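You operate a simulated robot arm through the tools that you are given. There is no shell and no other tool. Be economical: measure what you need, move in short steps, check, and stop when the job is done.

You are at the controls of a simulated two-armed robot. One attempt, no reset.

TASK
Oil a patch on top of the chuck post from the oil tin.
Fine: Hold the tin still while you slide its lid open and shut again. Load the round brush on its pad; hold the post while you brush. Brush back in its stand. Set down upright: round brush. A coat counts when it lies all over at full strength: go over it till it gets no stronger.

Only the result counts: the job must be done as asked and must still hold three seconds after the hand-in. Knocking over, shifting, dropping, spilling or breaking anything else fails it. Lids that push on must go on centred and level and be pressed home; caps that screw on are set level and turned clockwise until they are tight.

THE ROBOT
Two 7-joint arms with two-finger parallel grippers on one trunk, on a base that drives. Base frame: it is fixed to the floor where the robot stands at the start and does not move with it; the origin is under the middle of the robot, x ahead of it, y to its left, z up. Readings come in m, rad, newtons and seconds.
The left shoulder is at the start at [0.07, 0.133, 1.301], the right one opposite. With the tool pointing down near the work surface each hand reaches from about 0.1 to 0.62 m from the robot's upright axis, wherever it stands, measured 20 degrees to its own side. Places, roughly: oil tin lid [0.5, -0.1, 1]. Payload 1.57 kg a hand.
The tool frame of a hand sits at the grasp point between the pads (the TCP): z along the fingers, y along the line on which they close. The tips reach 0.03 m beyond it. Largest opening 0.08 m; finger width 0.017, thickness 0.012; the body of the gripper, 0.04 by 0.082 m, starts 0.08 m behind the TCP.
Orientation is that of the tool frame in the base frame, as a unit quaternion [x, y, z, w]. With the fingers straight down and closing along the base's y, the tool's x points along the base's -x, its y along +y and its z along -z.

THE INTERFACE
- The arms move only by the tool drive_tool. It takes "left_increments", "right_increments" or both (then of equal length, played together; a hand with none holds still); each is a list that holds one entry, the list of rows, each a list of 7 numbers: the shift along the tool's x, y, z in units of 500 mm (1.0 is 500 mm), then the turn, a rotation vector about the tool's x, y, z in units of 45 degrees (1.0 is 45 degrees), then the opening, from 0 (shut) to 1 (fully open). In form: [[[dx, dy, dz, wx, wy, wz, hand], ...]]. A call has 1 to 10 rows; each row is the pose to reach, as a shift and turn from the pose commanded when the call began, along the tool's axes at that moment. A call with a number of a shift or a turn outside -1 to 1 is refused whole. Each row takes 0.2 s and may step no farther than 0.05 m and 0.15 rad from the row before; otherwise, or with a gripper value out of range, the whole call is refused. Where a pose cannot be reached the arm comes as near as it can. A force on the tool above 40 N (or 10 N above the force at the start of the call, whichever is more), or a blocked arm, ends the call early, and 0.2 s more pass. The fingers move at their own pace (about 0.153 m/s each) and stop on an object; they squeeze with about 41 N. The grip force told is the motor's: it shows also when the fingers shut on nothing. Time passes only in rows, and 0.2 s behind the last, so rows that repeat a pose let the fingers close. It gives the time, the measured TCP pose, the force on the tool (base axes), the opening and the grip force at its end, in the units of the frame above (readings bear some noise), with the torque about the TCP (base axes, N m) and any sound that the robot's microphone picked up.
- Cameras (640 x 400 px; columns grow to the right, rows downward): "scene" is now at [0.1329, -0.0308, 1.5344]; the picture's right is [-0.25, -0.97, 0.00], its down [-0.59, 0.15, -0.80] and it looks along [0.77, -0.20, -0.61] (base axes); focal length 268 px, centre (320, 200). "left" rides on the left gripper at [0.072, 0.007, -0.122] in its tool frame; the picture's right is [-0.09, 1.00, 0.00], its down [-0.84, -0.08, -0.54] and it looks along [-0.54, -0.05, 0.84] (tool axes); focal length 238 px, centre (320, 200). "right" rides on the right gripper at [0.072, -0.007, -0.122] in its tool frame; the picture's right is [0.09, 1.00, 0.00], its down [-0.84, 0.08, -0.54] and it looks along [-0.54, 0.05, 0.84] (tool axes); focal length 238 px, centre (320, 200). There is no depth. A picture from a camera that has moved, and an enlarged one, comes with that camera's place and axes in the base frame and with its lens. The place of the scene camera against the robot may be out by one fixed shift of up to 0.018 m in any direction.
- grab_frame(camera): a new picture of that camera. The clock stands still meanwhile.
- slide_trunk(by): slides the trunk up (or, below 0, down) by that many m; the arms and the scene camera ride with it, the base frame stays. It gives what a move gives, with no picture.
- base_move(legs): drives the robot by 1 to 6 legs, each [ahead, left, turn to the left] in m, m and rad, along the robot's own axes; the way and the turn of a leg run together, so that a leg with both is an arc; at most 1.5 m and 3.142 rad a leg. The arms and the cameras ride along, it lands a little off, and it stops where it bumps. It gives what a move gives.
- head_to(pan, tilt): turns the head with the scene camera to pan (to the left, within 1.501 rad either way) and tilt (down, from -0.506 to 1.204), counted from straight ahead of the robot. It gives what a move gives.
- zoom(camera, box): a new picture of the part [left, top, right, bottom] of that camera's present view, enlarged. The clock stands still meanwhile.
- hand_in(): hands the job in; it is judged then, once.

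Work in short steps. Places have to be worked out from the pictures, the camera data and where the tool is seen: move nearer, look again, correct. Check each grasp and each placing, and mend what went wrong. You have 120 turns and 92 pictures in all, those below and enlarged ones among them. Open the grippers and draw the arms clear of the work before you hand the job in, unless the task says otherwise.

The tools are called as name(argument=value, ...) on one line, values as JSON. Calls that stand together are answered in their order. drive_tool: Moves the arms, as the interface text tells. Its arguments: {"type":"object","properties":{"left_increments":{"type":"array"},"right_increments":{"type":"array"}},"required":[]} The other tools are called the same way: slide_trunk (by) slides the trunk up or down; base_move (legs) drives the base; head_to (pan, tilt) turns the head that bears the scene camera; grab_frame (camera) takes a picture; zoom (camera, box) takes an enlarged picture of a part of a camera's view; hand_in () hands the job in.

At the start:

```text
clock: 0.0
left_position: [0.4493, 0.0259, 1.3564]
left_orientation: [-0.001, 1.0, -0.001, 0.0]
left_contact_force: [-0.6, 0.1, 0.6]
left_ft_torque: [0.0, 0.0, -0.01]
left_width: 0.0805
left_grasp_force: 0.1
right_position: [0.4023, -0.3603, 1.3375]
right_orientation: [0.001, 1.0, 0.0, -0.001]
right_contact_force: [0.4, -0.2, 0.7]
right_ft_torque: [0.01, 0.01, 0.0]
right_width: 0.0801
right_grasp_force: 0.0
trunk travel left (down, up): [-0.875, 0.065]
robot x, y, heading: [0.002, 0.0009, -0.0]
head pan, tilt: [-0.255, 0.649]
```

scene: 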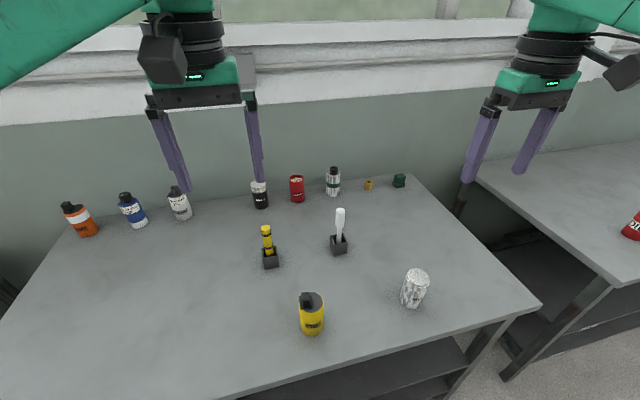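
right: 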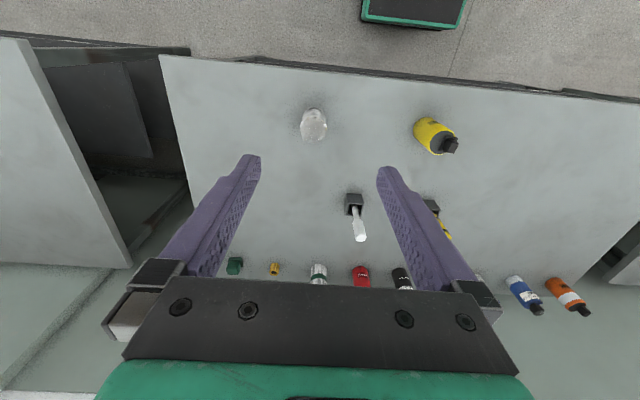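
left: 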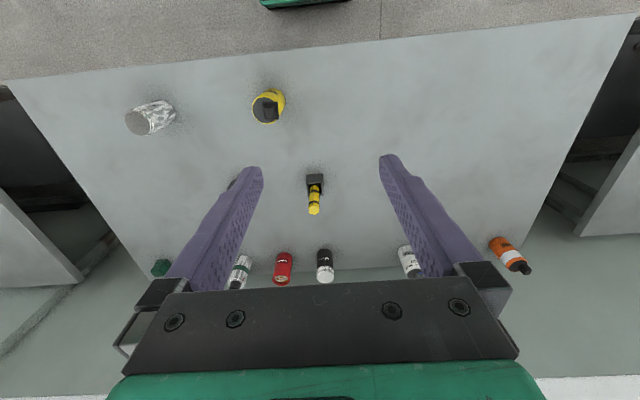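

The yellow tin with the dark lid sits near [0.5,-0.1], and there are two brush-like tools in stands and a silvery post. I'll zoom in to identify them.

zoom(camera="scene", box=[240, 190, 370, 345])

zoom(camera="scene", box=[370, 250, 450, 320])

zoom(camera="scene", box=[240, 160, 420, 220])

```text
2.58 times, centred on (305, 268) of scene
camera zoom: at [0.1329, -0.0308, 1.5344], right [-0.25, -0.97, 0.0], down [-0.59, 0.15, -0.8], along [0.77, -0.2, -0.61], focal length 693 px, centre (359, 26)
```

zoom: 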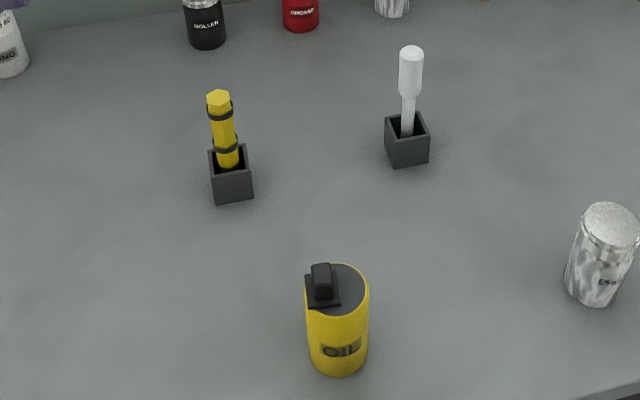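

```text
5.71 times, centred on (410, 285) of scene
camera zoom: at [0.1329, -0.0308, 1.5344], right [-0.25, -0.97, 0.0], down [-0.59, 0.15, -0.8], along [0.77, -0.2, -0.61], focal length 1534 px, centre (-194, -286)
```

zoom: 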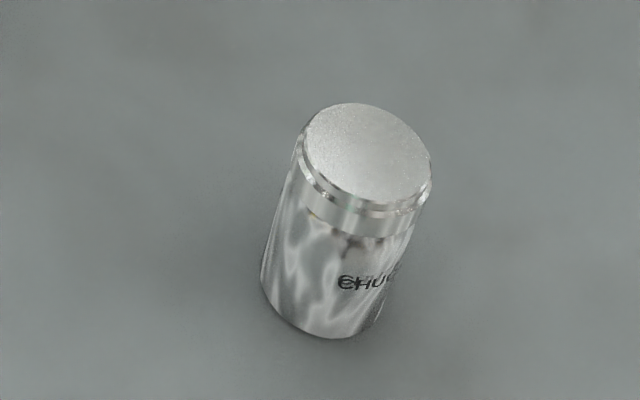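

```text
3.56 times, centred on (330, 190) of scene
camera zoom: at [0.1329, -0.0308, 1.5344], right [-0.25, -0.97, 0.0], down [-0.59, 0.15, -0.8], along [0.77, -0.2, -0.61], focal length 954 px, centre (284, 236)
```

zoom: 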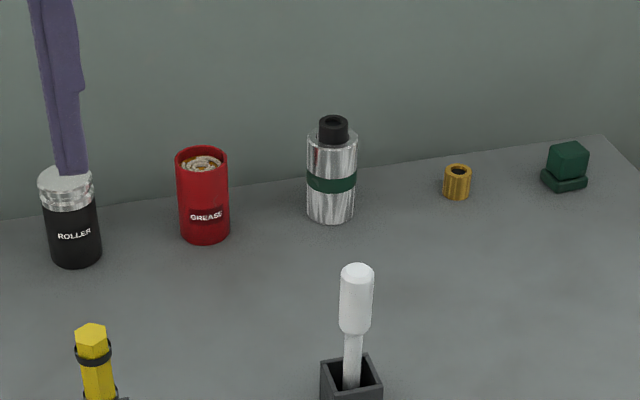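

Estimates: tin at (0.476,-0.10) with its top about 0.97, post at (0.476,-0.38) with its top about 0.98, white-handled brush at (0.72,-0.25), yellow at (0.72,-0.02). I'll drive right so the post and tin sit on either side of me, and look down at the base clearance.

base_move(legs=[[0, -0.24, 0]])

head_to(pan=0, tilt=1.1)

grab_frame(camera="scene")

```text
clock: 1.8
left_position: [0.4481, -0.2118, 1.3565]
left_orientation: [0.002, 1.0, -0.002, 0.0]
left_contact_force: [-0.4, -0.3, -0.4]
left_ft_torque: [-0.01, 0.03, -0.02]
left_width: 0.0797
left_grasp_force: 0.0
right_position: [0.3994, -0.5982, 1.3385]
right_orientation: [0.002, 1.0, -0.001, -0.001]
right_contact_force: [0.1, -0.3, 0.8]
right_ft_torque: [-0.01, 0.02, 0.03]
right_width: 0.0798
right_grasp_force: 0.0
trunk travel left (down, up): [-0.875, 0.065]
robot x, y, heading: [0.0007, -0.235, -0.01]
head pan, tilt: [-0.255, 0.649]
```

```text
clock: 2.7
left_position: [0.4484, -0.2184, 1.3562]
left_orientation: [0.002, 1.0, 0.001, 0.001]
left_contact_force: [-0.1, -0.4, 0.3]
left_ft_torque: [0.03, 0.0, 0.02]
left_width: 0.0798
left_grasp_force: 0.1
right_position: [0.399, -0.6026, 1.3379]
right_orientation: [0.002, 1.0, 0.001, 0.0]
right_contact_force: [0.7, -0.9, 0.2]
right_ft_torque: [0.0, -0.03, 0.0]
right_width: 0.0799
right_grasp_force: 0.1
trunk travel left (down, up): [-0.875, 0.065]
robot x, y, heading: [0.0002, -0.2414, -0.01]
head pan, tilt: [0.0, 1.1]
```

```text
85 pictures are left
camera scene: at [0.1114, -0.2506, 1.5001], right [-0.01, -1.0, 0.0], down [-0.89, 0.01, -0.45], along [0.45, 0.0, -0.89], focal length 268 px, centre (320, 200)
```

scene: 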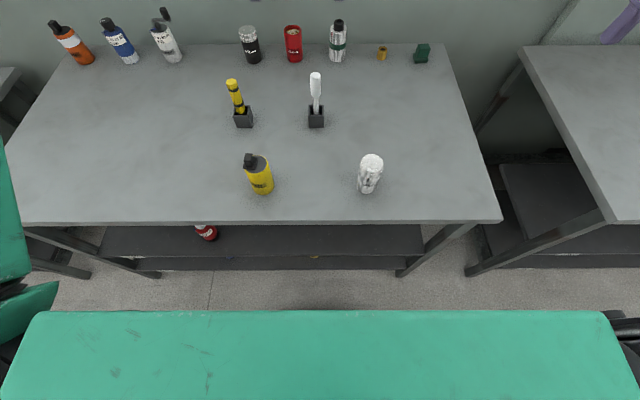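

Nothing of the base shows past x≈0.21 and the table edge is at ≈0.35, so 0.1 m ahead is safe. Then I'll lower the hands to view the brushes.

base_move(legs=[[0.1, 0, 0.01]])

head_to(pan=0, tilt=0.85)

zoom(camera="scene", box=[210, 60, 410, 185])

grab_frame(camera="left")

```text
clock: 3.9
left_position: [0.5451, -0.2144, 1.359]
left_orientation: [-0.001, 1.0, 0.0, 0.003]
left_contact_force: [-0.7, 0.5, 0.1]
left_ft_torque: [0.0, -0.02, 0.02]
left_width: 0.0801
left_grasp_force: 0.0
right_position: [0.4988, -0.5994, 1.3399]
right_orientation: [-0.001, 1.0, -0.001, 0.002]
right_contact_force: [-0.7, 0.2, 0.4]
right_ft_torque: [-0.01, -0.03, -0.01]
right_width: 0.0798
right_grasp_force: 0.0
trunk travel left (down, up): [-0.875, 0.065]
robot x, y, heading: [0.1003, -0.2406, 0.004]
head pan, tilt: [0.0, 1.1]
```

```text
clock: 4.6
left_position: [0.5521, -0.2139, 1.3558]
left_orientation: [-0.001, 1.0, 0.0, 0.0]
left_contact_force: [0.4, 0.5, -0.1]
left_ft_torque: [0.01, -0.01, -0.01]
left_width: 0.0803
left_grasp_force: 0.1
right_position: [0.5058, -0.6003, 1.3382]
right_orientation: [0.0, 1.0, 0.0, 0.0]
right_contact_force: [0.4, 0.3, -0.6]
right_ft_torque: [0.01, 0.03, 0.01]
right_width: 0.08
right_grasp_force: 0.1
trunk travel left (down, up): [-0.875, 0.065]
robot x, y, heading: [0.1067, -0.2382, 0.003]
head pan, tilt: [0.0, 0.85]
```

```text
3.20 times, centred on (310, 122) of scene
camera zoom: at [0.2307, -0.2488, 1.5177], right [0.0, -1.0, 0.0], down [-0.75, 0.0, -0.66], along [0.66, 0.0, -0.75], focal length 859 px, centre (352, 448)
```

zoom: 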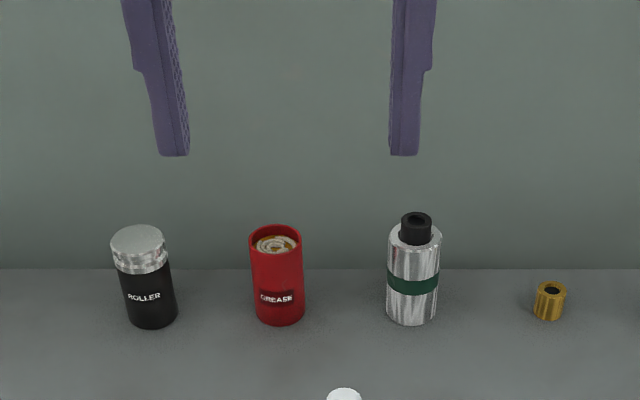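

```text
83 pictures are left
camera left: at [0.48, -0.2073, 1.4793], right [0.09, 1.0, 0.0], down [0.84, -0.07, 0.54], along [0.54, -0.05, -0.84], focal length 238 px, centre (320, 200)
```

left: 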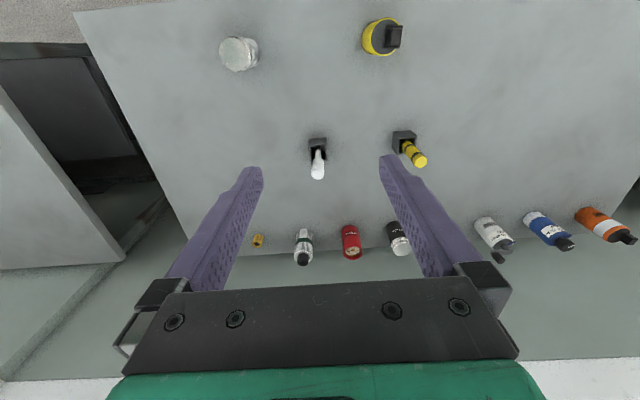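

I'll zoom on the brushes' lower ends in the scene view.

zoom(camera="scene", box=[200, 175, 340, 265])

zoom(camera="left", box=[290, 110, 450, 210])

zoom(camera="scene", box=[200, 250, 440, 400])

```text
4.44 times, centred on (270, 220) of scene
camera zoom: at [0.2307, -0.2488, 1.5177], right [0.0, -1.0, 0.0], down [-0.75, 0.0, -0.66], along [0.66, 0.0, -0.75], focal length 1193 px, centre (542, 111)
```

zoom: 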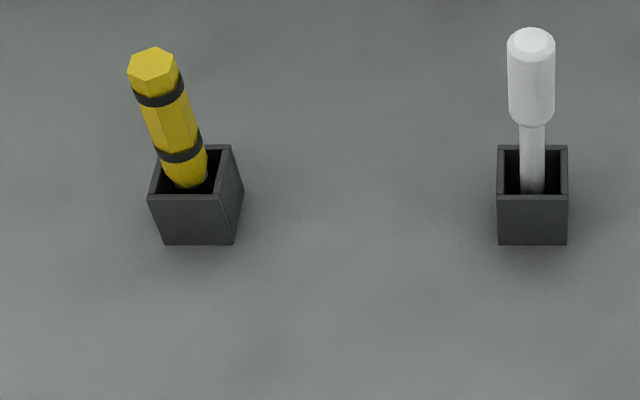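

```text
4.00 times, centred on (370, 160) of left
camera zoom: at [0.48, -0.2073, 1.4793], right [0.09, 1.0, 0.0], down [0.84, -0.07, 0.54], along [0.54, -0.05, -0.84], focal length 953 px, centre (120, 360)
```

zoom: 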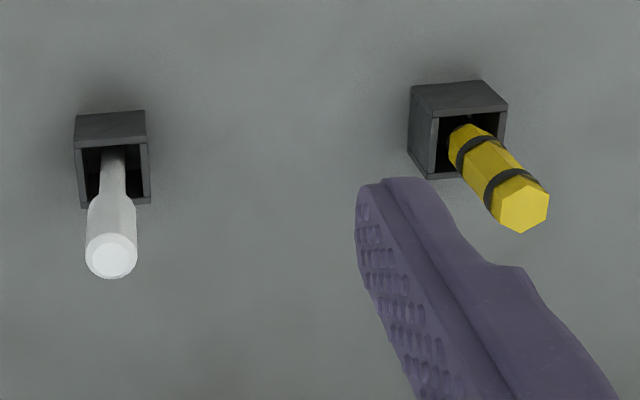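

```text
2.67 times, centred on (320, 325) of scene
camera zoom: at [0.2307, -0.2488, 1.5177], right [0.0, -1.0, 0.0], down [-0.75, 0.0, -0.66], along [0.66, 0.0, -0.75], focal length 716 px, centre (320, -133)
```

zoom: 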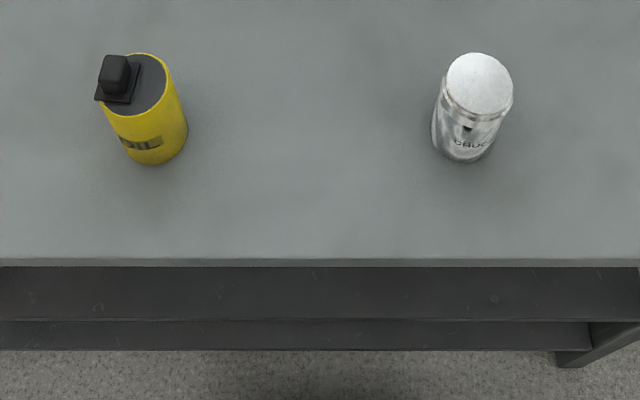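

The white round-handled tool is likely the round brush. I'll bring the left hand above the tin to look closely at the lid.

drive_tool(left_increments=[[[0.047, 0.032, 0.069, 0, 0, 0, 1], [0.094, 0.063, 0.137, 0, 0, 0, 1], [0.141, 0.094, 0.206, 0, 0, 0, 1], [0.187, 0.126, 0.274, 0, 0, 0, 1], [0.234, 0.157, 0.343, 0, 0, 0, 1], [0.281, 0.189, 0.411, 0, 0, 0, 1], [0.328, 0.22, 0.46, 0, 0, 0, 1]]])

grab_frame(camera="left")

```text
clock: 6.2
left_position: [0.424, -0.1311, 1.166]
left_orientation: [-0.001, 1.0, 0.0, 0.0]
left_contact_force: [-0.5, 0.5, 0.4]
left_ft_torque: [0.02, 0.03, 0.0]
left_width: 0.0799
left_grasp_force: 0.0
left hand out of reach, approached as far as the arm can: row 6, 7
right_position: [0.506, -0.6, 1.3371]
right_orientation: [-0.001, 1.0, 0.0, 0.0]
right_contact_force: [0.2, -0.2, 0.7]
right_ft_torque: [0.03, 0.02, -0.05]
right_width: 0.0799
right_grasp_force: 0.1
trunk travel left (down, up): [-0.875, 0.065]
robot x, y, heading: [0.1053, -0.2396, -0.003]
head pan, tilt: [0.0, 0.85]
```

```text
79 pictures are left
camera left: at [0.3513, -0.1234, 1.2894], right [0.09, 1.0, 0.0], down [0.84, -0.07, 0.54], along [0.54, -0.05, -0.84], focal length 238 px, centre (320, 200)
```

left: 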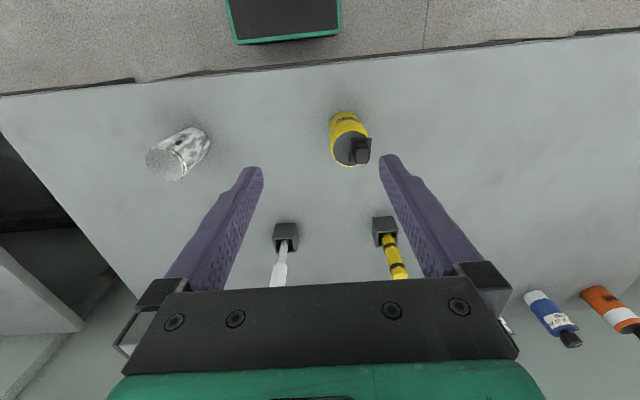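

Reach limited but the view is usable; zooming on the tin.

zoom(camera="left", box=[300, 90, 400, 180])

```text
4.44 times, centred on (350, 135) of left
camera zoom: at [0.3513, -0.1234, 1.2894], right [0.09, 1.0, 0.0], down [0.84, -0.07, 0.54], along [0.54, -0.05, -0.84], focal length 1059 px, centre (187, 489)
```

zoom: 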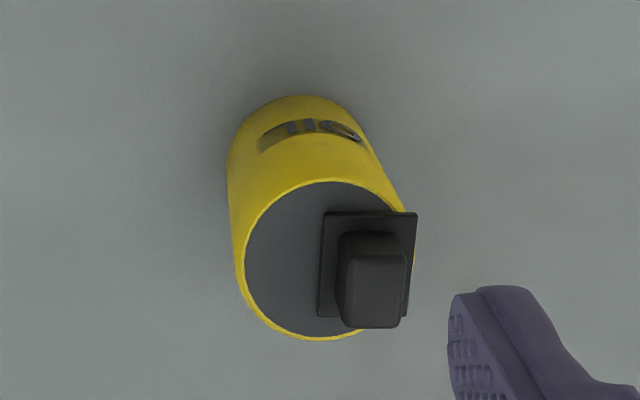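

The slide plate and block lie offset toward +y on the tin top: tin axis ≈(0.472,-0.093), block ≈(0.468,-0.080,~1.0). The left hand will hold the tin from the left side, tilted, so I first yaw it and shift it left.

drive_tool(left_increments=[[[-0.017, 0.034, 0, 0, 0, 0.142, 1], [-0.034, 0.069, 0, 0, 0, 0.285, 1], [-0.051, 0.103, 0, 0, 0, 0.428, 1], [-0.069, 0.137, 0, 0, 0, 0.571, 1], [-0.086, 0.171, 0, 0, 0, 0.714, 1], [-0.103, 0.206, 0, 0, 0, 0.857, 1], [-0.12, 0.24, 0, 0, 0, 1, 1]]])

```text
clock: 7.8
left_position: [0.4837, -0.0055, 1.1695]
left_orientation: [0.383, 0.924, 0.0, 0.001]
left_contact_force: [-0.3, 0.7, 0.1]
left_ft_torque: [-0.01, 0.02, 0.0]
left_width: 0.08
left_grasp_force: 0.0
right_position: [0.5053, -0.5991, 1.3387]
right_orientation: [-0.001, 1.0, 0.0, 0.0]
right_contact_force: [-0.2, -0.2, 0.5]
right_ft_torque: [-0.03, 0.0, -0.01]
right_width: 0.0801
right_grasp_force: 0.1
trunk travel left (down, up): [-0.875, 0.065]
robot x, y, heading: [0.1069, -0.2417, 0.001]
head pan, tilt: [0.0, 0.85]
```

Orientation is as wanted; another 45° of yaw while descending a bit.

drive_tool(left_increments=[[[0.007, 0.003, 0.034, 0, 0, 0.142, 1], [0.014, 0.006, 0.069, 0, 0, 0.285, 1], [0.021, 0.009, 0.103, 0, 0, 0.428, 1], [0.029, 0.012, 0.137, 0, 0, 0.571, 1], [0.036, 0.015, 0.171, 0, 0, 0.714, 1], [0.043, 0.018, 0.206, 0, 0, 0.857, 1], [0.05, 0.021, 0.24, 0, 0, 1, 1]]])

drive_tool(left_increments=[[[0, 0, 0, 0, -0.142, 0, 1], [0, 0, 0, 0, -0.285, 0, 1], [0, 0, 0, 0, -0.428, 0, 1], [0, 0, 0, 0, -0.571, 0, 1], [0, 0, 0, 0, -0.714, 0, 1], [0, 0, 0, 0, -0.857, 0, 1], [0, 0, 0, 0, -1, 0, 1]]])

grab_frame(camera="left")

```text
clock: 9.4
left_position: [0.4747, 0.019, 1.0493]
left_orientation: [0.707, 0.707, 0.001, 0.001]
left_contact_force: [-0.3, 0.0, -0.3]
left_ft_torque: [-0.01, 0.01, -0.03]
left_width: 0.0801
left_grasp_force: 0.0
right_position: [0.5039, -0.5989, 1.3378]
right_orientation: [-0.001, 1.0, 0.0, -0.001]
right_contact_force: [-0.8, 1.1, -0.6]
right_ft_torque: [0.01, -0.04, -0.02]
right_width: 0.0801
right_grasp_force: 0.0
trunk travel left (down, up): [-0.875, 0.065]
robot x, y, heading: [0.1021, -0.2426, -0.0]
head pan, tilt: [0.0, 0.85]
```

```text
clock: 11.0
left_position: [0.4747, 0.0195, 1.0495]
left_orientation: [0.652, 0.654, -0.271, 0.272]
left_contact_force: [0.6, 0.8, -0.5]
left_ft_torque: [0.03, 0.0, -0.02]
left_width: 0.08
left_grasp_force: 0.0
right_position: [0.5047, -0.5997, 1.3373]
right_orientation: [-0.001, 1.0, 0.0, -0.001]
right_contact_force: [-0.8, 0.0, -1.2]
right_ft_torque: [-0.02, -0.01, -0.02]
right_width: 0.0801
right_grasp_force: 0.1
trunk travel left (down, up): [-0.875, 0.065]
robot x, y, heading: [0.1067, -0.2394, 0.001]
head pan, tilt: [0.0, 0.85]
```

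```text
77 pictures are left
camera left: at [0.4797, 0.1565, 1.0851], right [1.0, -0.06, 0.07], down [-0.08, -0.21, 0.98], along [-0.05, -0.98, -0.21], focal length 238 px, centre (320, 200)
```

left: 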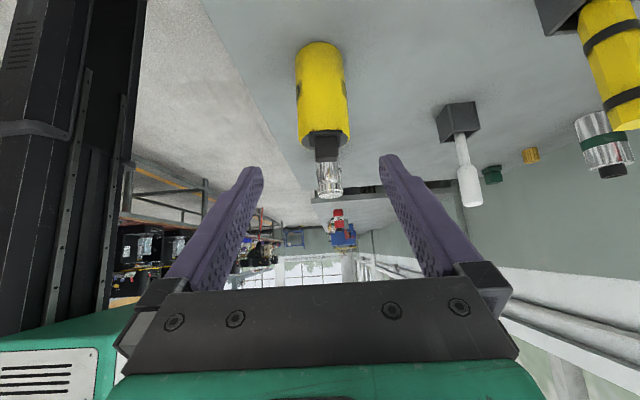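

Tin x≈0.476 aligns well. I'll tilt 20° more so the palm stays clear of a lid sliding outward, descending beside the tin.

drive_tool(left_increments=[[[0.041, 0, 0.035, 0, -0.148, 0, 1], [0.081, 0, 0.07, 0, -0.296, 0, 1], [0.122, 0, 0.105, 0, -0.444, 0, 1]]])

grab_frame(camera="left")

```text
clock: 11.8
left_position: [0.4736, 0.0284, 0.9703]
left_orientation: [0.595, 0.597, -0.379, 0.382]
left_contact_force: [-0.1, -0.4, 0.5]
left_ft_torque: [0.01, 0.01, -0.04]
left_width: 0.0801
left_grasp_force: 0.1
right_position: [0.5056, -0.5995, 1.3375]
right_orientation: [-0.001, 1.0, 0.0, -0.001]
right_contact_force: [0.4, 0.5, -0.7]
right_ft_torque: [0.01, 0.03, 0.01]
right_width: 0.0799
right_grasp_force: 0.1
trunk travel left (down, up): [-0.875, 0.065]
robot x, y, heading: [0.1003, -0.242, -0.003]
head pan, tilt: [0.0, 0.85]
```

```text
76 pictures are left
camera left: at [0.4795, 0.1681, 0.9565], right [1.0, -0.04, 0.08], down [-0.08, 0.14, 0.99], along [-0.05, -0.99, 0.14], focal length 238 px, centre (320, 200)
```

left: 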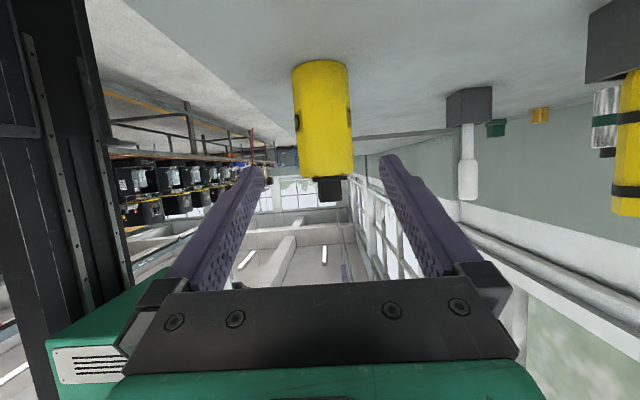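

Tin lies at x≈0.477; slide in along the fingers by 0.125 m and then close.

drive_tool(left_increments=[[[0, 0.003, 0.06, 0, 0, 0, 1], [0, 0.006, 0.12, 0, 0, 0, 1], [0, 0.006, 0.17, 0, 0, 0, 1], [0, 0.006, 0.21, 0, 0, 0, 1], [0, 0.006, 0.25, 0, 0, 0, 1]]])

grab_frame(camera="left")

grab_frame(camera="scene")

```text
clock: 13.0
left_position: [0.4801, -0.0907, 0.9181]
left_orientation: [0.596, 0.596, -0.38, 0.381]
left_contact_force: [0.5, 0.1, -0.6]
left_ft_torque: [0.01, 0.0, 0.02]
left_width: 0.0799
left_grasp_force: 0.0
right_position: [0.5057, -0.6006, 1.3364]
right_orientation: [0.0, 1.0, 0.0, 0.0]
right_contact_force: [0.6, 0.1, -0.4]
right_ft_torque: [-0.01, 0.0, 0.0]
right_width: 0.0798
right_grasp_force: 0.1
trunk travel left (down, up): [-0.875, 0.065]
robot x, y, heading: [0.1035, -0.2391, 0.0]
head pan, tilt: [0.0, 0.85]
```

```text
75 pictures are left
camera left: at [0.4856, 0.0521, 0.9061], right [1.0, -0.04, 0.08], down [-0.08, 0.14, 0.99], along [-0.05, -0.99, 0.13], focal length 238 px, centre (320, 200)
```

left: 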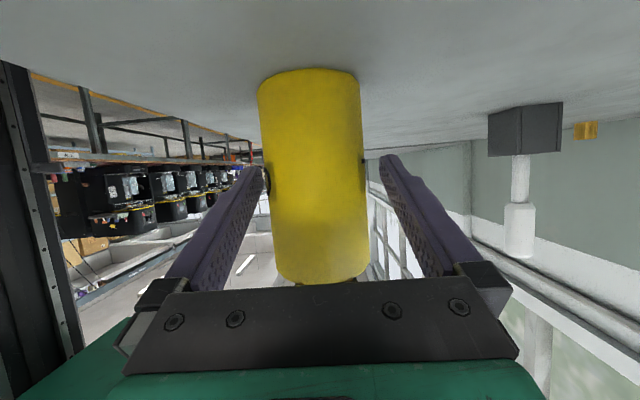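

```text
74 pictures are left
camera scene: at [0.2305, -0.2493, 1.5178], right [0.0, -1.0, 0.0], down [-0.75, 0.0, -0.66], along [0.66, 0.0, -0.75], focal length 268 px, centre (320, 200)
```

scene: 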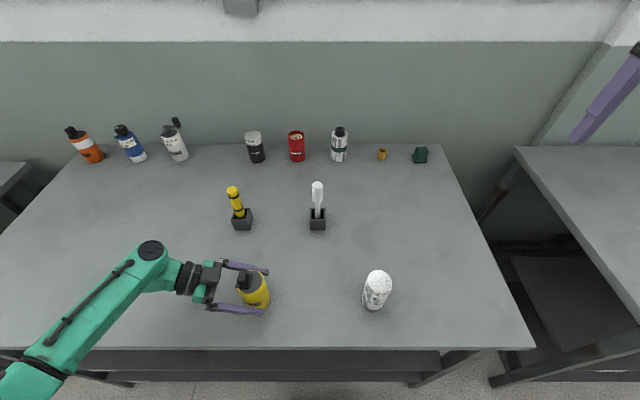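

The tin is about 5 mm to the low-x side of the finger centre; I'll correct and close.

drive_tool(left_increments=[[[0, -0.01, 0, 0, 0, 0, 1], [0, -0.01, 0, 0, 0, 0, 0.6], [0, -0.01, 0, 0, 0, 0, 0], [0, -0.01, 0, 0, 0, 0, 0]]])

zoom(camera="scene", box=[190, 240, 310, 330])

```text
clock: 14.0
left_position: [0.4729, -0.0897, 0.9178]
left_orientation: [0.595, 0.597, -0.379, 0.381]
left_contact_force: [-0.4, 0.0, -0.2]
left_ft_torque: [0.04, 0.0, -0.01]
left_width: 0.0568
left_grasp_force: 40.8
right_position: [0.5049, -0.5994, 1.3393]
right_orientation: [-0.001, 1.0, -0.001, 0.0]
right_contact_force: [0.2, -0.4, 0.0]
right_ft_torque: [0.0, 0.02, 0.04]
right_width: 0.0802
right_grasp_force: 0.1
trunk travel left (down, up): [-0.875, 0.065]
robot x, y, heading: [0.1044, -0.2389, 0.003]
head pan, tilt: [0.0, 0.85]
```

```text
4.44 times, centred on (250, 285) of scene
camera zoom: at [0.2304, -0.2487, 1.5178], right [0.0, -1.0, 0.0], down [-0.75, 0.0, -0.66], along [0.66, 0.0, -0.75], focal length 1193 px, centre (631, -178)
```

zoom: 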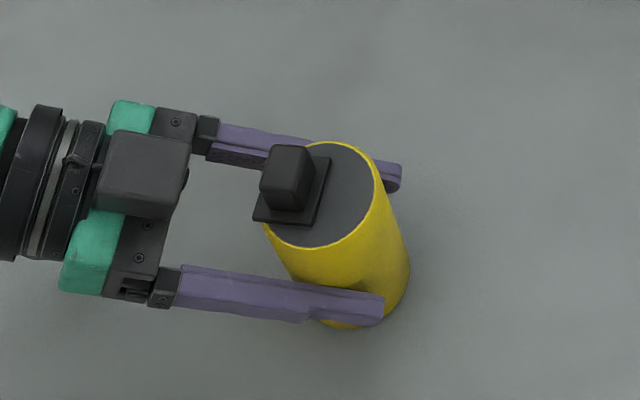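

Tin gripped (width 0.057). Bringing the right hand over toward the lid.

drive_tool(right_increments=[[[0.0075, 0.0875, 0.0325, 0, 0, 0, 1], [0.015, 0.175, 0.065, 0, 0, 0, 1], [0.0225, 0.2625, 0.0975, 0, 0, 0, 1], [0.03, 0.35, 0.13, 0, 0, 0, 1], [0.0375, 0.4375, 0.1625, 0, 0, 0, 1], [0.045, 0.525, 0.195, 0, 0, 0, 1], [0.0525, 0.6125, 0.2275, 0, 0, 0, 1], [0.06, 0.7, 0.26, 0, 0, 0, 1]]])

drive_tool(right_increments=[[[0, 0.0875, 0.05, 0, 0, 0, 0.8], [0, 0.175, 0.1, 0, 0, 0, 0.6], [0, 0.2625, 0.15, 0, 0, 0, 0.6], [0, 0.33, 0.18, 0, 0, 0, 0.6]]])

grab_frame(camera="right")

grab_frame(camera="scene")

```text
clock: 15.8
left_position: [0.4737, -0.0887, 0.9168]
left_orientation: [0.595, 0.598, -0.379, 0.381]
left_contact_force: [-0.3, 0.0, -0.1]
left_ft_torque: [0.02, -0.02, 0.0]
left_width: 0.0568
left_grasp_force: 41.1
right_position: [0.4631, -0.2687, 1.2225]
right_orientation: [0.0, 1.0, -0.001, 0.001]
right_contact_force: [0.3, -0.7, -0.4]
right_ft_torque: [0.0, -0.03, -0.03]
right_width: 0.08
right_grasp_force: 0.0
right hand out of reach, approached as far as the arm can: row 8
trunk travel left (down, up): [-0.875, 0.065]
robot x, y, heading: [0.1001, -0.2397, 0.002]
head pan, tilt: [0.0, 0.85]
```

```text
refused: row 1 steps farther than a row can; nothing moved
```

```text
72 pictures are left
camera right: at [0.3921, -0.2769, 1.344], right [-0.09, 1.0, 0.0], down [0.84, 0.08, 0.54], along [0.54, 0.05, -0.84], focal length 238 px, centre (320, 200)
```

right: 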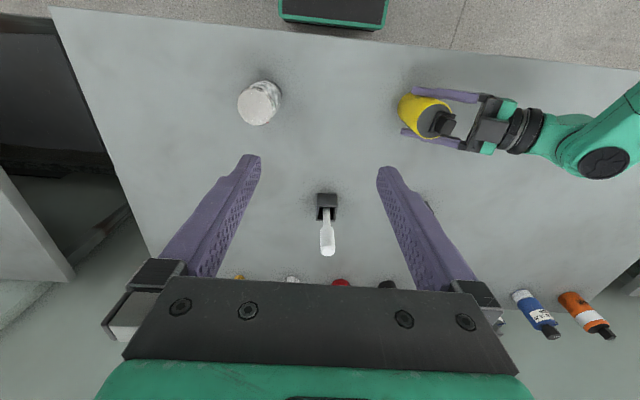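

```text
71 pictures are left
camera scene: at [0.2308, -0.2487, 1.5178], right [0.0, -1.0, 0.0], down [-0.75, 0.0, -0.66], along [0.66, 0.0, -0.75], focal length 268 px, centre (320, 200)
```

scene: 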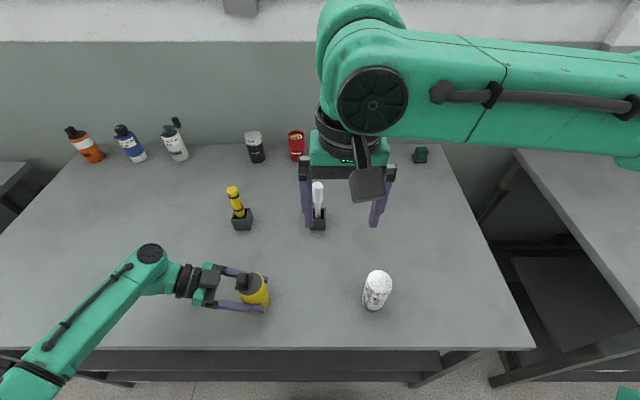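

Continue to above the lid at z≈1.09, with smaller steps.

drive_tool(right_increments=[[[-0.003, 0.061, 0.044, 0, 0, 0, 0.8], [-0.006, 0.122, 0.088, 0, 0, 0, 0.6], [-0.009, 0.184, 0.132, 0, 0, 0, 0.6], [-0.012, 0.245, 0.176, 0, 0, 0, 0.6], [-0.015, 0.306, 0.22, 0, 0, 0, 0.6], [-0.018, 0.368, 0.25, 0, 0, 0, 0.6]]])

grab_frame(camera="right")

zoom(camera="scene", box=[190, 200, 330, 330])

```text
clock: 17.2
left_position: [0.4735, -0.0895, 0.9174]
left_orientation: [0.595, 0.598, -0.379, 0.381]
left_contact_force: [-0.4, -0.4, -0.4]
left_ft_torque: [-0.02, 0.05, -0.02]
left_width: 0.0572
left_grasp_force: 40.9
right_position: [0.4377, -0.2637, 1.1288]
right_orientation: [-0.001, 1.0, 0.002, 0.0]
right_contact_force: [-0.5, -0.7, -0.3]
right_ft_torque: [0.01, -0.02, 0.0]
right_width: 0.048
right_grasp_force: 0.1
right hand out of reach, approached as far as the arm can: row 1, 2, 3, 4, 5, 6
trunk travel left (down, up): [-0.875, 0.065]
robot x, y, heading: [0.1045, -0.2396, 0.0]
head pan, tilt: [0.0, 0.85]
```

```text
70 pictures are left
camera right: at [0.3668, -0.2711, 1.2523], right [-0.09, 1.0, 0.0], down [0.84, 0.08, 0.54], along [0.54, 0.05, -0.84], focal length 238 px, centre (320, 200)
```

right: 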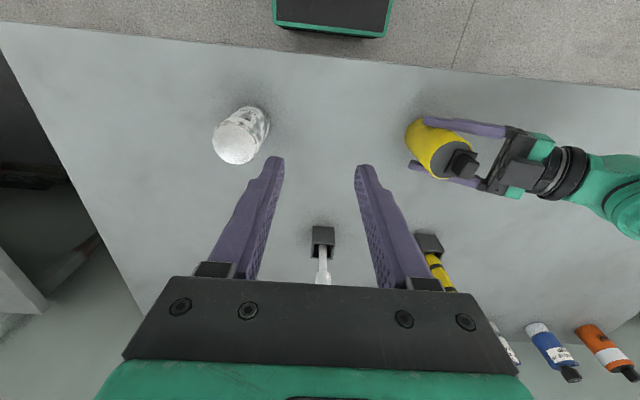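

```text
3.08 times, centred on (260, 265) of scene
camera zoom: at [0.2306, -0.2486, 1.5178], right [0.0, -1.0, 0.0], down [-0.75, 0.0, -0.66], along [0.66, 0.0, -0.75], focal length 826 px, centre (505, 0)
```

zoom: 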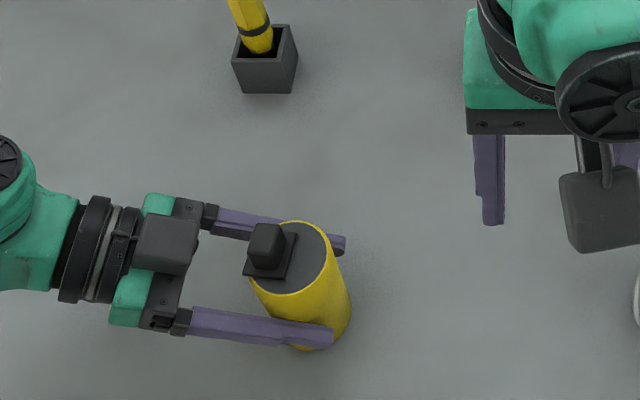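

The right hand hits a joint limit with this yaw. I'll yaw it toward the left (natural for a cross reach) and try again.

drive_tool(right_increments=[[[-0.01, 0, 0, 0, 0, -0.142, 0.6], [-0.02, 0, 0, 0, 0, -0.285, 0.6], [-0.03, 0, 0, 0, 0, -0.428, 0.6], [-0.04, 0, 0, 0, 0, -0.571, 0.6], [-0.05, 0, 0, 0, 0, -0.714, 0.6], [-0.06, 0, 0, 0, 0, -0.857, 0.6], [-0.07, 0, 0, 0, 0, -1, 0.6]]])

```text
clock: 18.8
left_position: [0.4741, -0.0893, 0.9173]
left_orientation: [0.596, 0.597, -0.379, 0.381]
left_contact_force: [-0.8, 0.7, -0.4]
left_ft_torque: [0.0, -0.01, 0.0]
left_width: 0.0571
left_grasp_force: 40.8
right_position: [0.4734, -0.2716, 1.1354]
right_orientation: [-0.384, 0.923, 0.001, 0.001]
right_contact_force: [0.4, 0.1, -0.4]
right_ft_torque: [0.0, -0.01, -0.03]
right_width: 0.048
right_grasp_force: 0.1
right hand out of reach, approached as far as the arm can: row 6, 7
trunk travel left (down, up): [-0.875, 0.065]
robot x, y, heading: [0.1042, -0.2394, -0.0]
head pan, tilt: [0.0, 0.85]
```

Test a +0.1 m move in y with the new yaw.

drive_tool(right_increments=[[[-0.047, 0.047, 0.01, 0, 0, 0, 0.6], [-0.094, 0.094, 0.02, 0, 0, 0, 0.6], [-0.142, 0.141, 0.03, 0, 0, 0, 0.6]]])

```text
clock: 19.6
left_position: [0.4744, -0.0898, 0.9179]
left_orientation: [0.595, 0.597, -0.38, 0.381]
left_contact_force: [0.0, 0.0, 0.2]
left_ft_torque: [0.01, 0.03, 0.02]
left_width: 0.0568
left_grasp_force: 41.3
right_position: [0.4575, -0.268, 1.1369]
right_orientation: [-0.384, 0.923, 0.0, 0.001]
right_contact_force: [-0.7, -0.4, -0.8]
right_ft_torque: [-0.03, -0.01, 0.01]
right_width: 0.0479
right_grasp_force: 0.1
right hand out of reach, approached as far as the arm can: row 1, 2, 3
trunk travel left (down, up): [-0.875, 0.065]
robot x, y, heading: [0.1021, -0.2373, 0.011]
head pan, tilt: [0.0, 0.85]
```

The right arm cannot cross beyond rel y≈-0.03, so I'll release the tin, shift the base left so the tin lies just right of centre, and re-grasp with the left from its side.

drive_tool(left_increments=[[[0, 0, 0, 0, 0, 0, 0.5], [0, 0, 0, 0, 0, 0, 1], [0, 0, 0, 0, 0, 0, 1], [0, 0, -0.06, 0, 0, 0, 1], [0, 0, -0.12, 0, 0, 0, 1], [0, 0, -0.18, 0, 0, 0, 1], [0, 0, -0.25, 0, 0, 0, 1]]], right_increments=[[[0, 0, -0.01, 0, 0, 0.142, 0.6], [0, 0, -0.02, 0, 0, 0.285, 0.6], [0, 0, -0.03, 0, 0, 0.428, 0.6], [0, 0, -0.04, 0, 0, 0.571, 0.6], [0, 0, -0.05, 0, 0, 0.714, 0.6], [0, 0, -0.06, 0, 0, 0.857, 0.6], [0, 0, -0.07, 0, 0, 1, 0.6]]])

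base_move(legs=[[0, 0.21, 0]])

grab_frame(camera="right")

grab_frame(camera="left")

```text
clock: 21.2
left_position: [0.4711, 0.0253, 0.9679]
left_orientation: [0.596, 0.597, -0.379, 0.381]
left_contact_force: [1.2, 0.1, 0.0]
left_ft_torque: [-0.01, -0.01, 0.0]
left_width: 0.0801
left_grasp_force: 0.2
right_position: [0.4538, -0.2703, 1.1691]
right_orientation: [0.0, 1.0, 0.0, 0.0]
right_contact_force: [-0.6, -0.2, -0.1]
right_ft_torque: [0.0, -0.02, -0.03]
right_width: 0.048
right_grasp_force: 0.1
trunk travel left (down, up): [-0.875, 0.065]
robot x, y, heading: [0.1005, -0.2399, -0.002]
head pan, tilt: [0.0, 0.85]
```

```text
clock: 22.9
left_position: [0.4736, 0.2349, 0.9692]
left_orientation: [0.596, 0.597, -0.379, 0.38]
left_contact_force: [-0.8, 0.1, -0.5]
left_ft_torque: [-0.01, 0.0, 0.0]
left_width: 0.0801
left_grasp_force: 0.0
right_position: [0.4527, -0.0634, 1.1692]
right_orientation: [0.0, 1.0, 0.001, 0.0]
right_contact_force: [1.1, 0.5, 0.4]
right_ft_torque: [0.03, -0.01, 0.01]
right_width: 0.0481
right_grasp_force: 0.1
trunk travel left (down, up): [-0.875, 0.065]
robot x, y, heading: [0.1026, -0.0278, 0.0]
head pan, tilt: [0.0, 0.85]
```

```text
68 pictures are left
camera right: at [0.3833, -0.0698, 1.2918], right [-0.09, 1.0, 0.0], down [0.84, 0.08, 0.54], along [0.54, 0.05, -0.84], focal length 238 px, centre (320, 200)
```

right: 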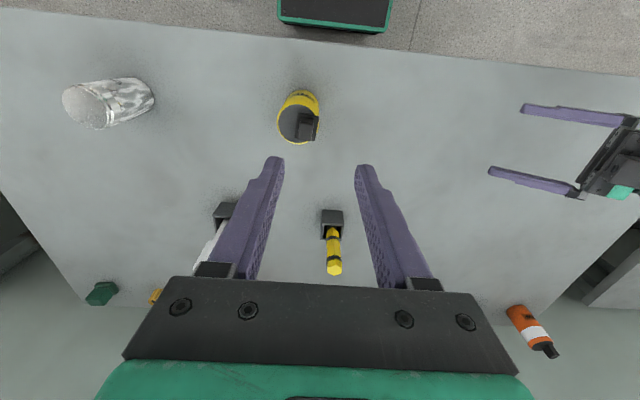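

```text
67 pictures are left
camera left: at [0.4791, 0.3758, 0.9561], right [1.0, -0.04, 0.08], down [-0.08, 0.14, 0.99], along [-0.05, -0.99, 0.13], focal length 238 px, centre (320, 200)
```

left: 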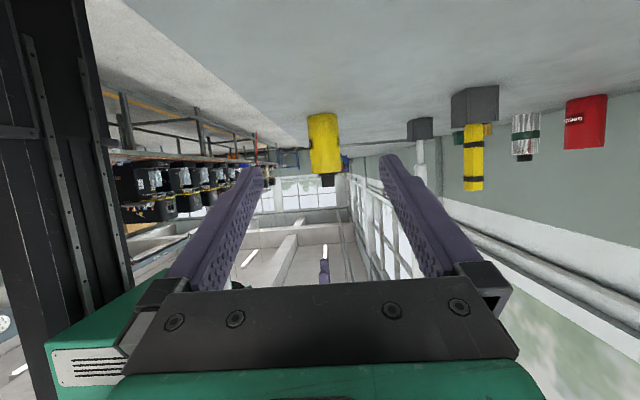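

Bring the left hand back to the tin along the same approach and grip.

drive_tool(left_increments=[[[-0.036, 0, 0.076, 0, 0, 0, 1], [-0.071, 0, 0.152, 0, 0, 0, 1], [-0.107, 0, 0.228, 0, 0, 0, 1], [-0.142, 0, 0.304, 0, 0, 0, 1], [-0.178, 0, 0.38, 0, 0, 0, 1], [-0.178, 0, 0.44, 0, 0, 0, 1], [-0.178, 0, 0.5, 0, 0, 0, 1]]])

grab_frame(camera="left")

zoom(camera="right", box=[250, 70, 370, 160])

```text
clock: 24.5
left_position: [0.4739, -0.029, 0.9414]
left_orientation: [0.596, 0.597, -0.379, 0.38]
left_contact_force: [0.3, 0.5, -0.8]
left_ft_torque: [-0.04, 0.01, 0.0]
left_width: 0.0802
left_grasp_force: 0.0
right_position: [0.4549, -0.0605, 1.1692]
right_orientation: [-0.001, 1.0, 0.0, 0.0]
right_contact_force: [-0.1, -0.3, 0.1]
right_ft_torque: [0.0, -0.01, -0.04]
right_width: 0.0481
right_grasp_force: 0.2
trunk travel left (down, up): [-0.875, 0.065]
robot x, y, heading: [0.1019, -0.0278, 0.001]
head pan, tilt: [0.0, 0.85]
```

```text
66 pictures are left
camera left: at [0.4795, 0.1124, 0.9286], right [1.0, -0.04, 0.08], down [-0.08, 0.14, 0.99], along [-0.05, -0.99, 0.13], focal length 238 px, centre (320, 200)
```

left: 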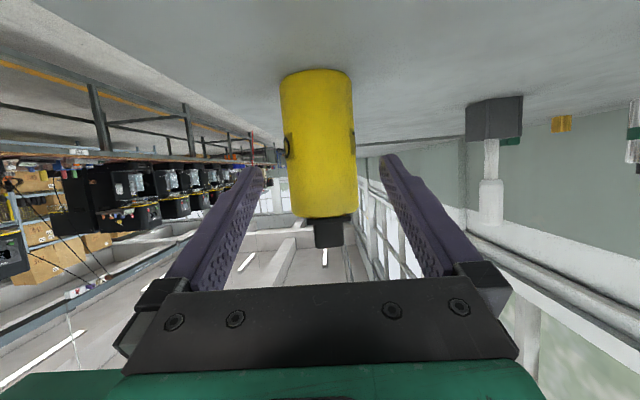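

```text
4.44 times, centred on (310, 115) of right
camera zoom: at [0.3837, -0.0675, 1.2918], right [-0.09, 1.0, 0.0], down [0.84, 0.08, 0.54], along [0.54, 0.05, -0.84], focal length 1059 px, centre (364, 578)
```

zoom: 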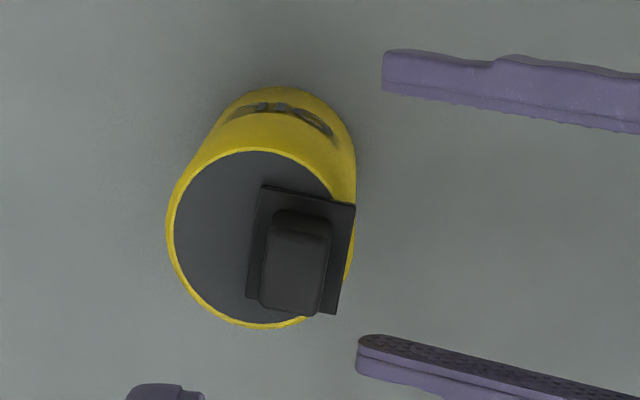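

Aligned; advance 0.065 m and grip the tin.

drive_tool(left_increments=[[[0, 0, 0.06, 0, 0, 0, 1], [0, 0, 0.13, 0, 0, 0, 1], [0, 0, 0.13, 0, 0, 0, 1], [0, 0, 0.13, 0, 0, 0, 0.6], [0, 0, 0.13, 0, 0, 0, 0], [0, 0, 0.13, 0, 0, 0, 0]]])

drive_tool(right_increments=[[[-0.015, -0.012, 0.05, 0, 0, 0, 0.5], [-0.03, -0.024, 0.1, 0, 0, 0, 0.5], [-0.037, -0.035, 0.16, 0, 0, 0, 0.5]]])

grab_frame(camera="right")

```text
clock: 25.9
left_position: [0.4779, -0.0845, 0.9157]
left_orientation: [0.596, 0.597, -0.379, 0.38]
left_contact_force: [0.6, -0.5, 0.5]
left_ft_torque: [0.01, 0.02, -0.02]
left_width: 0.0567
left_grasp_force: 41.2
right_position: [0.4544, -0.0586, 1.1693]
right_orientation: [0.0, 1.0, 0.0, 0.0]
right_contact_force: [0.0, 0.0, -0.5]
right_ft_torque: [0.02, 0.01, 0.03]
right_width: 0.0484
right_grasp_force: 0.1
trunk travel left (down, up): [-0.875, 0.065]
robot x, y, heading: [0.1041, -0.0276, -0.0]
head pan, tilt: [0.0, 0.85]
```

```text
clock: 26.7
left_position: [0.4772, -0.084, 0.9145]
left_orientation: [0.596, 0.596, -0.38, 0.38]
left_contact_force: [0.8, 0.2, 0.5]
left_ft_torque: [0.0, -0.03, -0.02]
left_width: 0.0569
left_grasp_force: 41.1
right_position: [0.4742, -0.0783, 1.0876]
right_orientation: [0.0, 1.0, 0.0, 0.0]
right_contact_force: [-0.6, -0.1, 0.2]
right_ft_torque: [0.03, -0.01, -0.04]
right_width: 0.04
right_grasp_force: 0.1
trunk travel left (down, up): [-0.875, 0.065]
robot x, y, heading: [0.1016, -0.0298, -0.002]
head pan, tilt: [0.0, 0.85]
```

```text
64 pictures are left
camera right: at [0.4021, -0.0859, 1.21], right [-0.09, 1.0, 0.0], down [0.84, 0.08, 0.54], along [0.54, 0.05, -0.84], focal length 238 px, centre (320, 200)
```

right: 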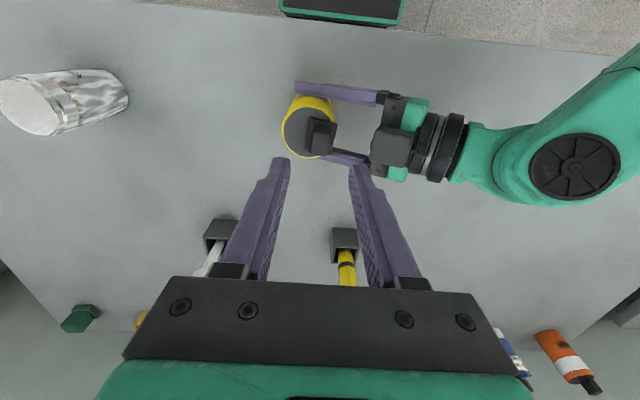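

Fingers straddle the block in y. Lower to tips just above the block and look closer.

drive_tool(right_increments=[[[0, 0, 0.05, 0, 0, 0, 0.5], [0, 0, 0.09, 0, 0, 0, 0.5]]])

zoom(camera="right", box=[250, 80, 390, 200])

zoom(camera="scene", box=[260, 230, 400, 330])

```text
clock: 27.3
left_position: [0.4774, -0.0832, 0.9135]
left_orientation: [0.597, 0.597, -0.379, 0.38]
left_contact_force: [0.5, 0.1, -0.1]
left_ft_torque: [0.01, -0.01, -0.01]
left_width: 0.0561
left_grasp_force: 40.8
right_position: [0.4711, -0.0864, 1.0463]
right_orientation: [0.0, 1.0, 0.001, 0.0]
right_contact_force: [-0.3, -0.6, 0.4]
right_ft_torque: [0.0, -0.01, 0.03]
right_width: 0.0399
right_grasp_force: 0.0
right hand out of reach, approached as far as the arm can: row 2
trunk travel left (down, up): [-0.875, 0.065]
robot x, y, heading: [0.1046, -0.0279, 0.0]
head pan, tilt: [0.0, 0.85]
```

```text
3.33 times, centred on (320, 140) of right
camera zoom: at [0.3996, -0.0934, 1.1678], right [-0.09, 1.0, 0.0], down [0.84, 0.08, 0.54], along [0.54, 0.05, -0.84], focal length 794 px, centre (320, 400)
```

zoom: 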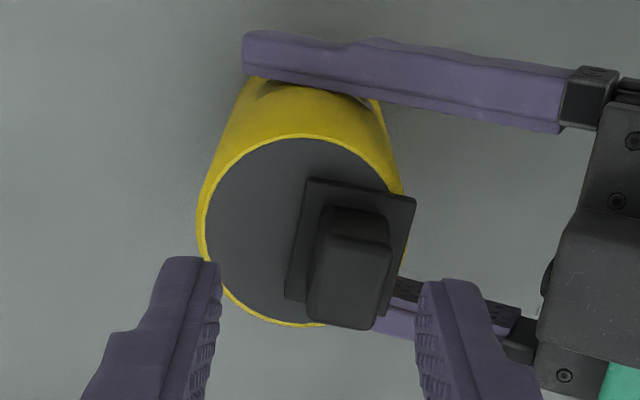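

```text
4.00 times, centred on (330, 280) of scene
camera zoom: at [0.2303, -0.0368, 1.5178], right [0.0, -1.0, 0.0], down [-0.75, 0.0, -0.66], along [0.66, 0.0, -0.75], focal length 1074 px, centre (280, -120)
```

zoom: 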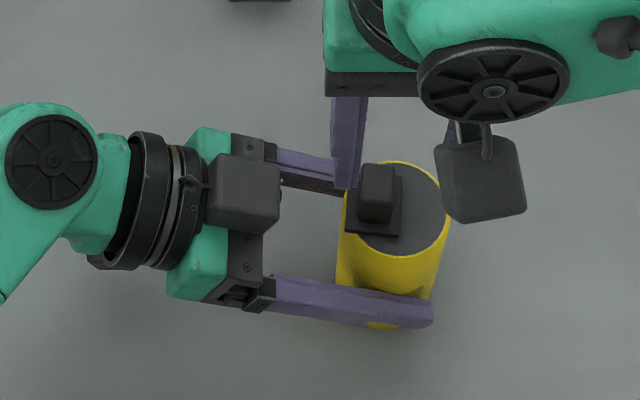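

Again at the reach limit. I'll change to a natural cross approach: lift, yaw +90° so the fingers close along x, then tilt the hand so the wrist leans to the right.

drive_tool(right_increments=[[[0, -0.02, -0.03, 0, 0, -0.142, 0.6], [0, -0.04, -0.05, 0, 0, -0.285, 0.6], [0, -0.06, -0.06, 0, 0, -0.428, 0.6], [0, -0.08, -0.06, 0, 0, -0.571, 0.6], [0, -0.1, -0.06, 0, 0, -0.714, 0.6], [0, -0.12, -0.06, 0, 0, -0.857, 0.6], [0, -0.14, -0.06, 0, 0, -1, 0.6]]])

drive_tool(right_increments=[[[0, 0, 0, 0, 0, -0.142, 0.6], [0, 0, 0, 0, 0, -0.285, 0.6], [0, 0, 0, 0, 0, -0.428, 0.6], [0, 0, 0, 0, 0, -0.571, 0.6], [0, 0, 0, 0, 0, -0.714, 0.6], [0, 0, 0, 0, 0, -0.857, 0.6], [0, 0, 0, 0, 0, -1, 0.6]]])

```text
clock: 28.9
left_position: [0.4771, -0.0847, 0.9155]
left_orientation: [0.596, 0.597, -0.379, 0.38]
left_contact_force: [-0.5, -0.2, 0.2]
left_ft_torque: [0.02, 0.0, 0.0]
left_width: 0.0567
left_grasp_force: 41.0
right_position: [0.4716, -0.1566, 1.0781]
right_orientation: [-0.383, 0.924, 0.0, -0.001]
right_contact_force: [-0.2, 0.2, -0.7]
right_ft_torque: [0.0, -0.02, 0.03]
right_width: 0.048
right_grasp_force: 0.2
trunk travel left (down, up): [-0.875, 0.065]
robot x, y, heading: [0.1028, -0.0302, -0.002]
head pan, tilt: [0.0, 0.85]
```

```text
clock: 30.5
left_position: [0.4777, -0.0849, 0.9153]
left_orientation: [0.596, 0.596, -0.38, 0.381]
left_contact_force: [-0.8, 0.9, 0.2]
left_ft_torque: [0.02, 0.01, -0.01]
left_width: 0.0569
left_grasp_force: 40.6
right_position: [0.471, -0.156, 1.0779]
right_orientation: [0.708, -0.707, 0.0, 0.0]
right_contact_force: [-0.5, -0.3, 0.0]
right_ft_torque: [-0.03, -0.03, 0.02]
right_width: 0.0481
right_grasp_force: 0.1
trunk travel left (down, up): [-0.875, 0.065]
robot x, y, heading: [0.1061, -0.0287, 0.001]
head pan, tilt: [0.0, 0.85]
```

Yaw reached cleanly. Now tilt 30° and look.

drive_tool(right_increments=[[[0, 0, 0, 0, -0.167, 0, 0.6], [0, 0, 0, 0, -0.333, 0, 0.6], [0, 0, 0, 0, -0.5, 0, 0.6], [0, 0, 0, 0, -0.667, 0, 0.6]]])

grab_frame(camera="right")

```text
clock: 31.5
left_position: [0.4764, -0.0848, 0.9134]
left_orientation: [0.596, 0.597, -0.38, 0.38]
left_contact_force: [0.2, 0.2, -0.3]
left_ft_torque: [0.03, 0.02, 0.02]
left_width: 0.0565
left_grasp_force: 41.2
right_position: [0.4707, -0.1549, 1.0775]
right_orientation: [0.683, -0.682, -0.184, -0.184]
right_contact_force: [0.3, -0.2, 0.4]
right_ft_torque: [0.03, 0.0, -0.03]
right_width: 0.0478
right_grasp_force: 0.0
trunk travel left (down, up): [-0.875, 0.065]
robot x, y, heading: [0.1033, -0.0313, 0.001]
head pan, tilt: [0.0, 0.85]
```

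```text
61 pictures are left
camera right: at [0.4778, -0.279, 1.147], right [-1.0, -0.08, -0.05], down [-0.08, 0.45, 0.89], along [-0.05, 0.89, -0.45], focal length 238 px, centre (320, 200)
```

right: 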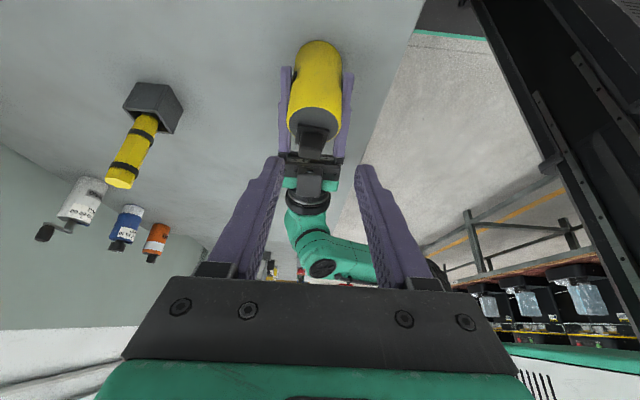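

Aligned in x. Zoom on the lid block for exact height.

zoom(camera="right", box=[270, 80, 370, 180])

```text
4.00 times, centred on (320, 130) of right
camera zoom: at [0.4778, -0.279, 1.147], right [-1.0, -0.08, -0.05], down [-0.08, 0.45, 0.89], along [-0.05, 0.89, -0.45], focal length 953 px, centre (320, 480)
```

zoom: 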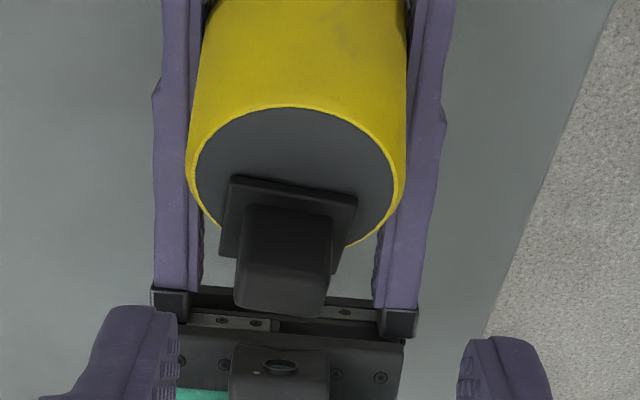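

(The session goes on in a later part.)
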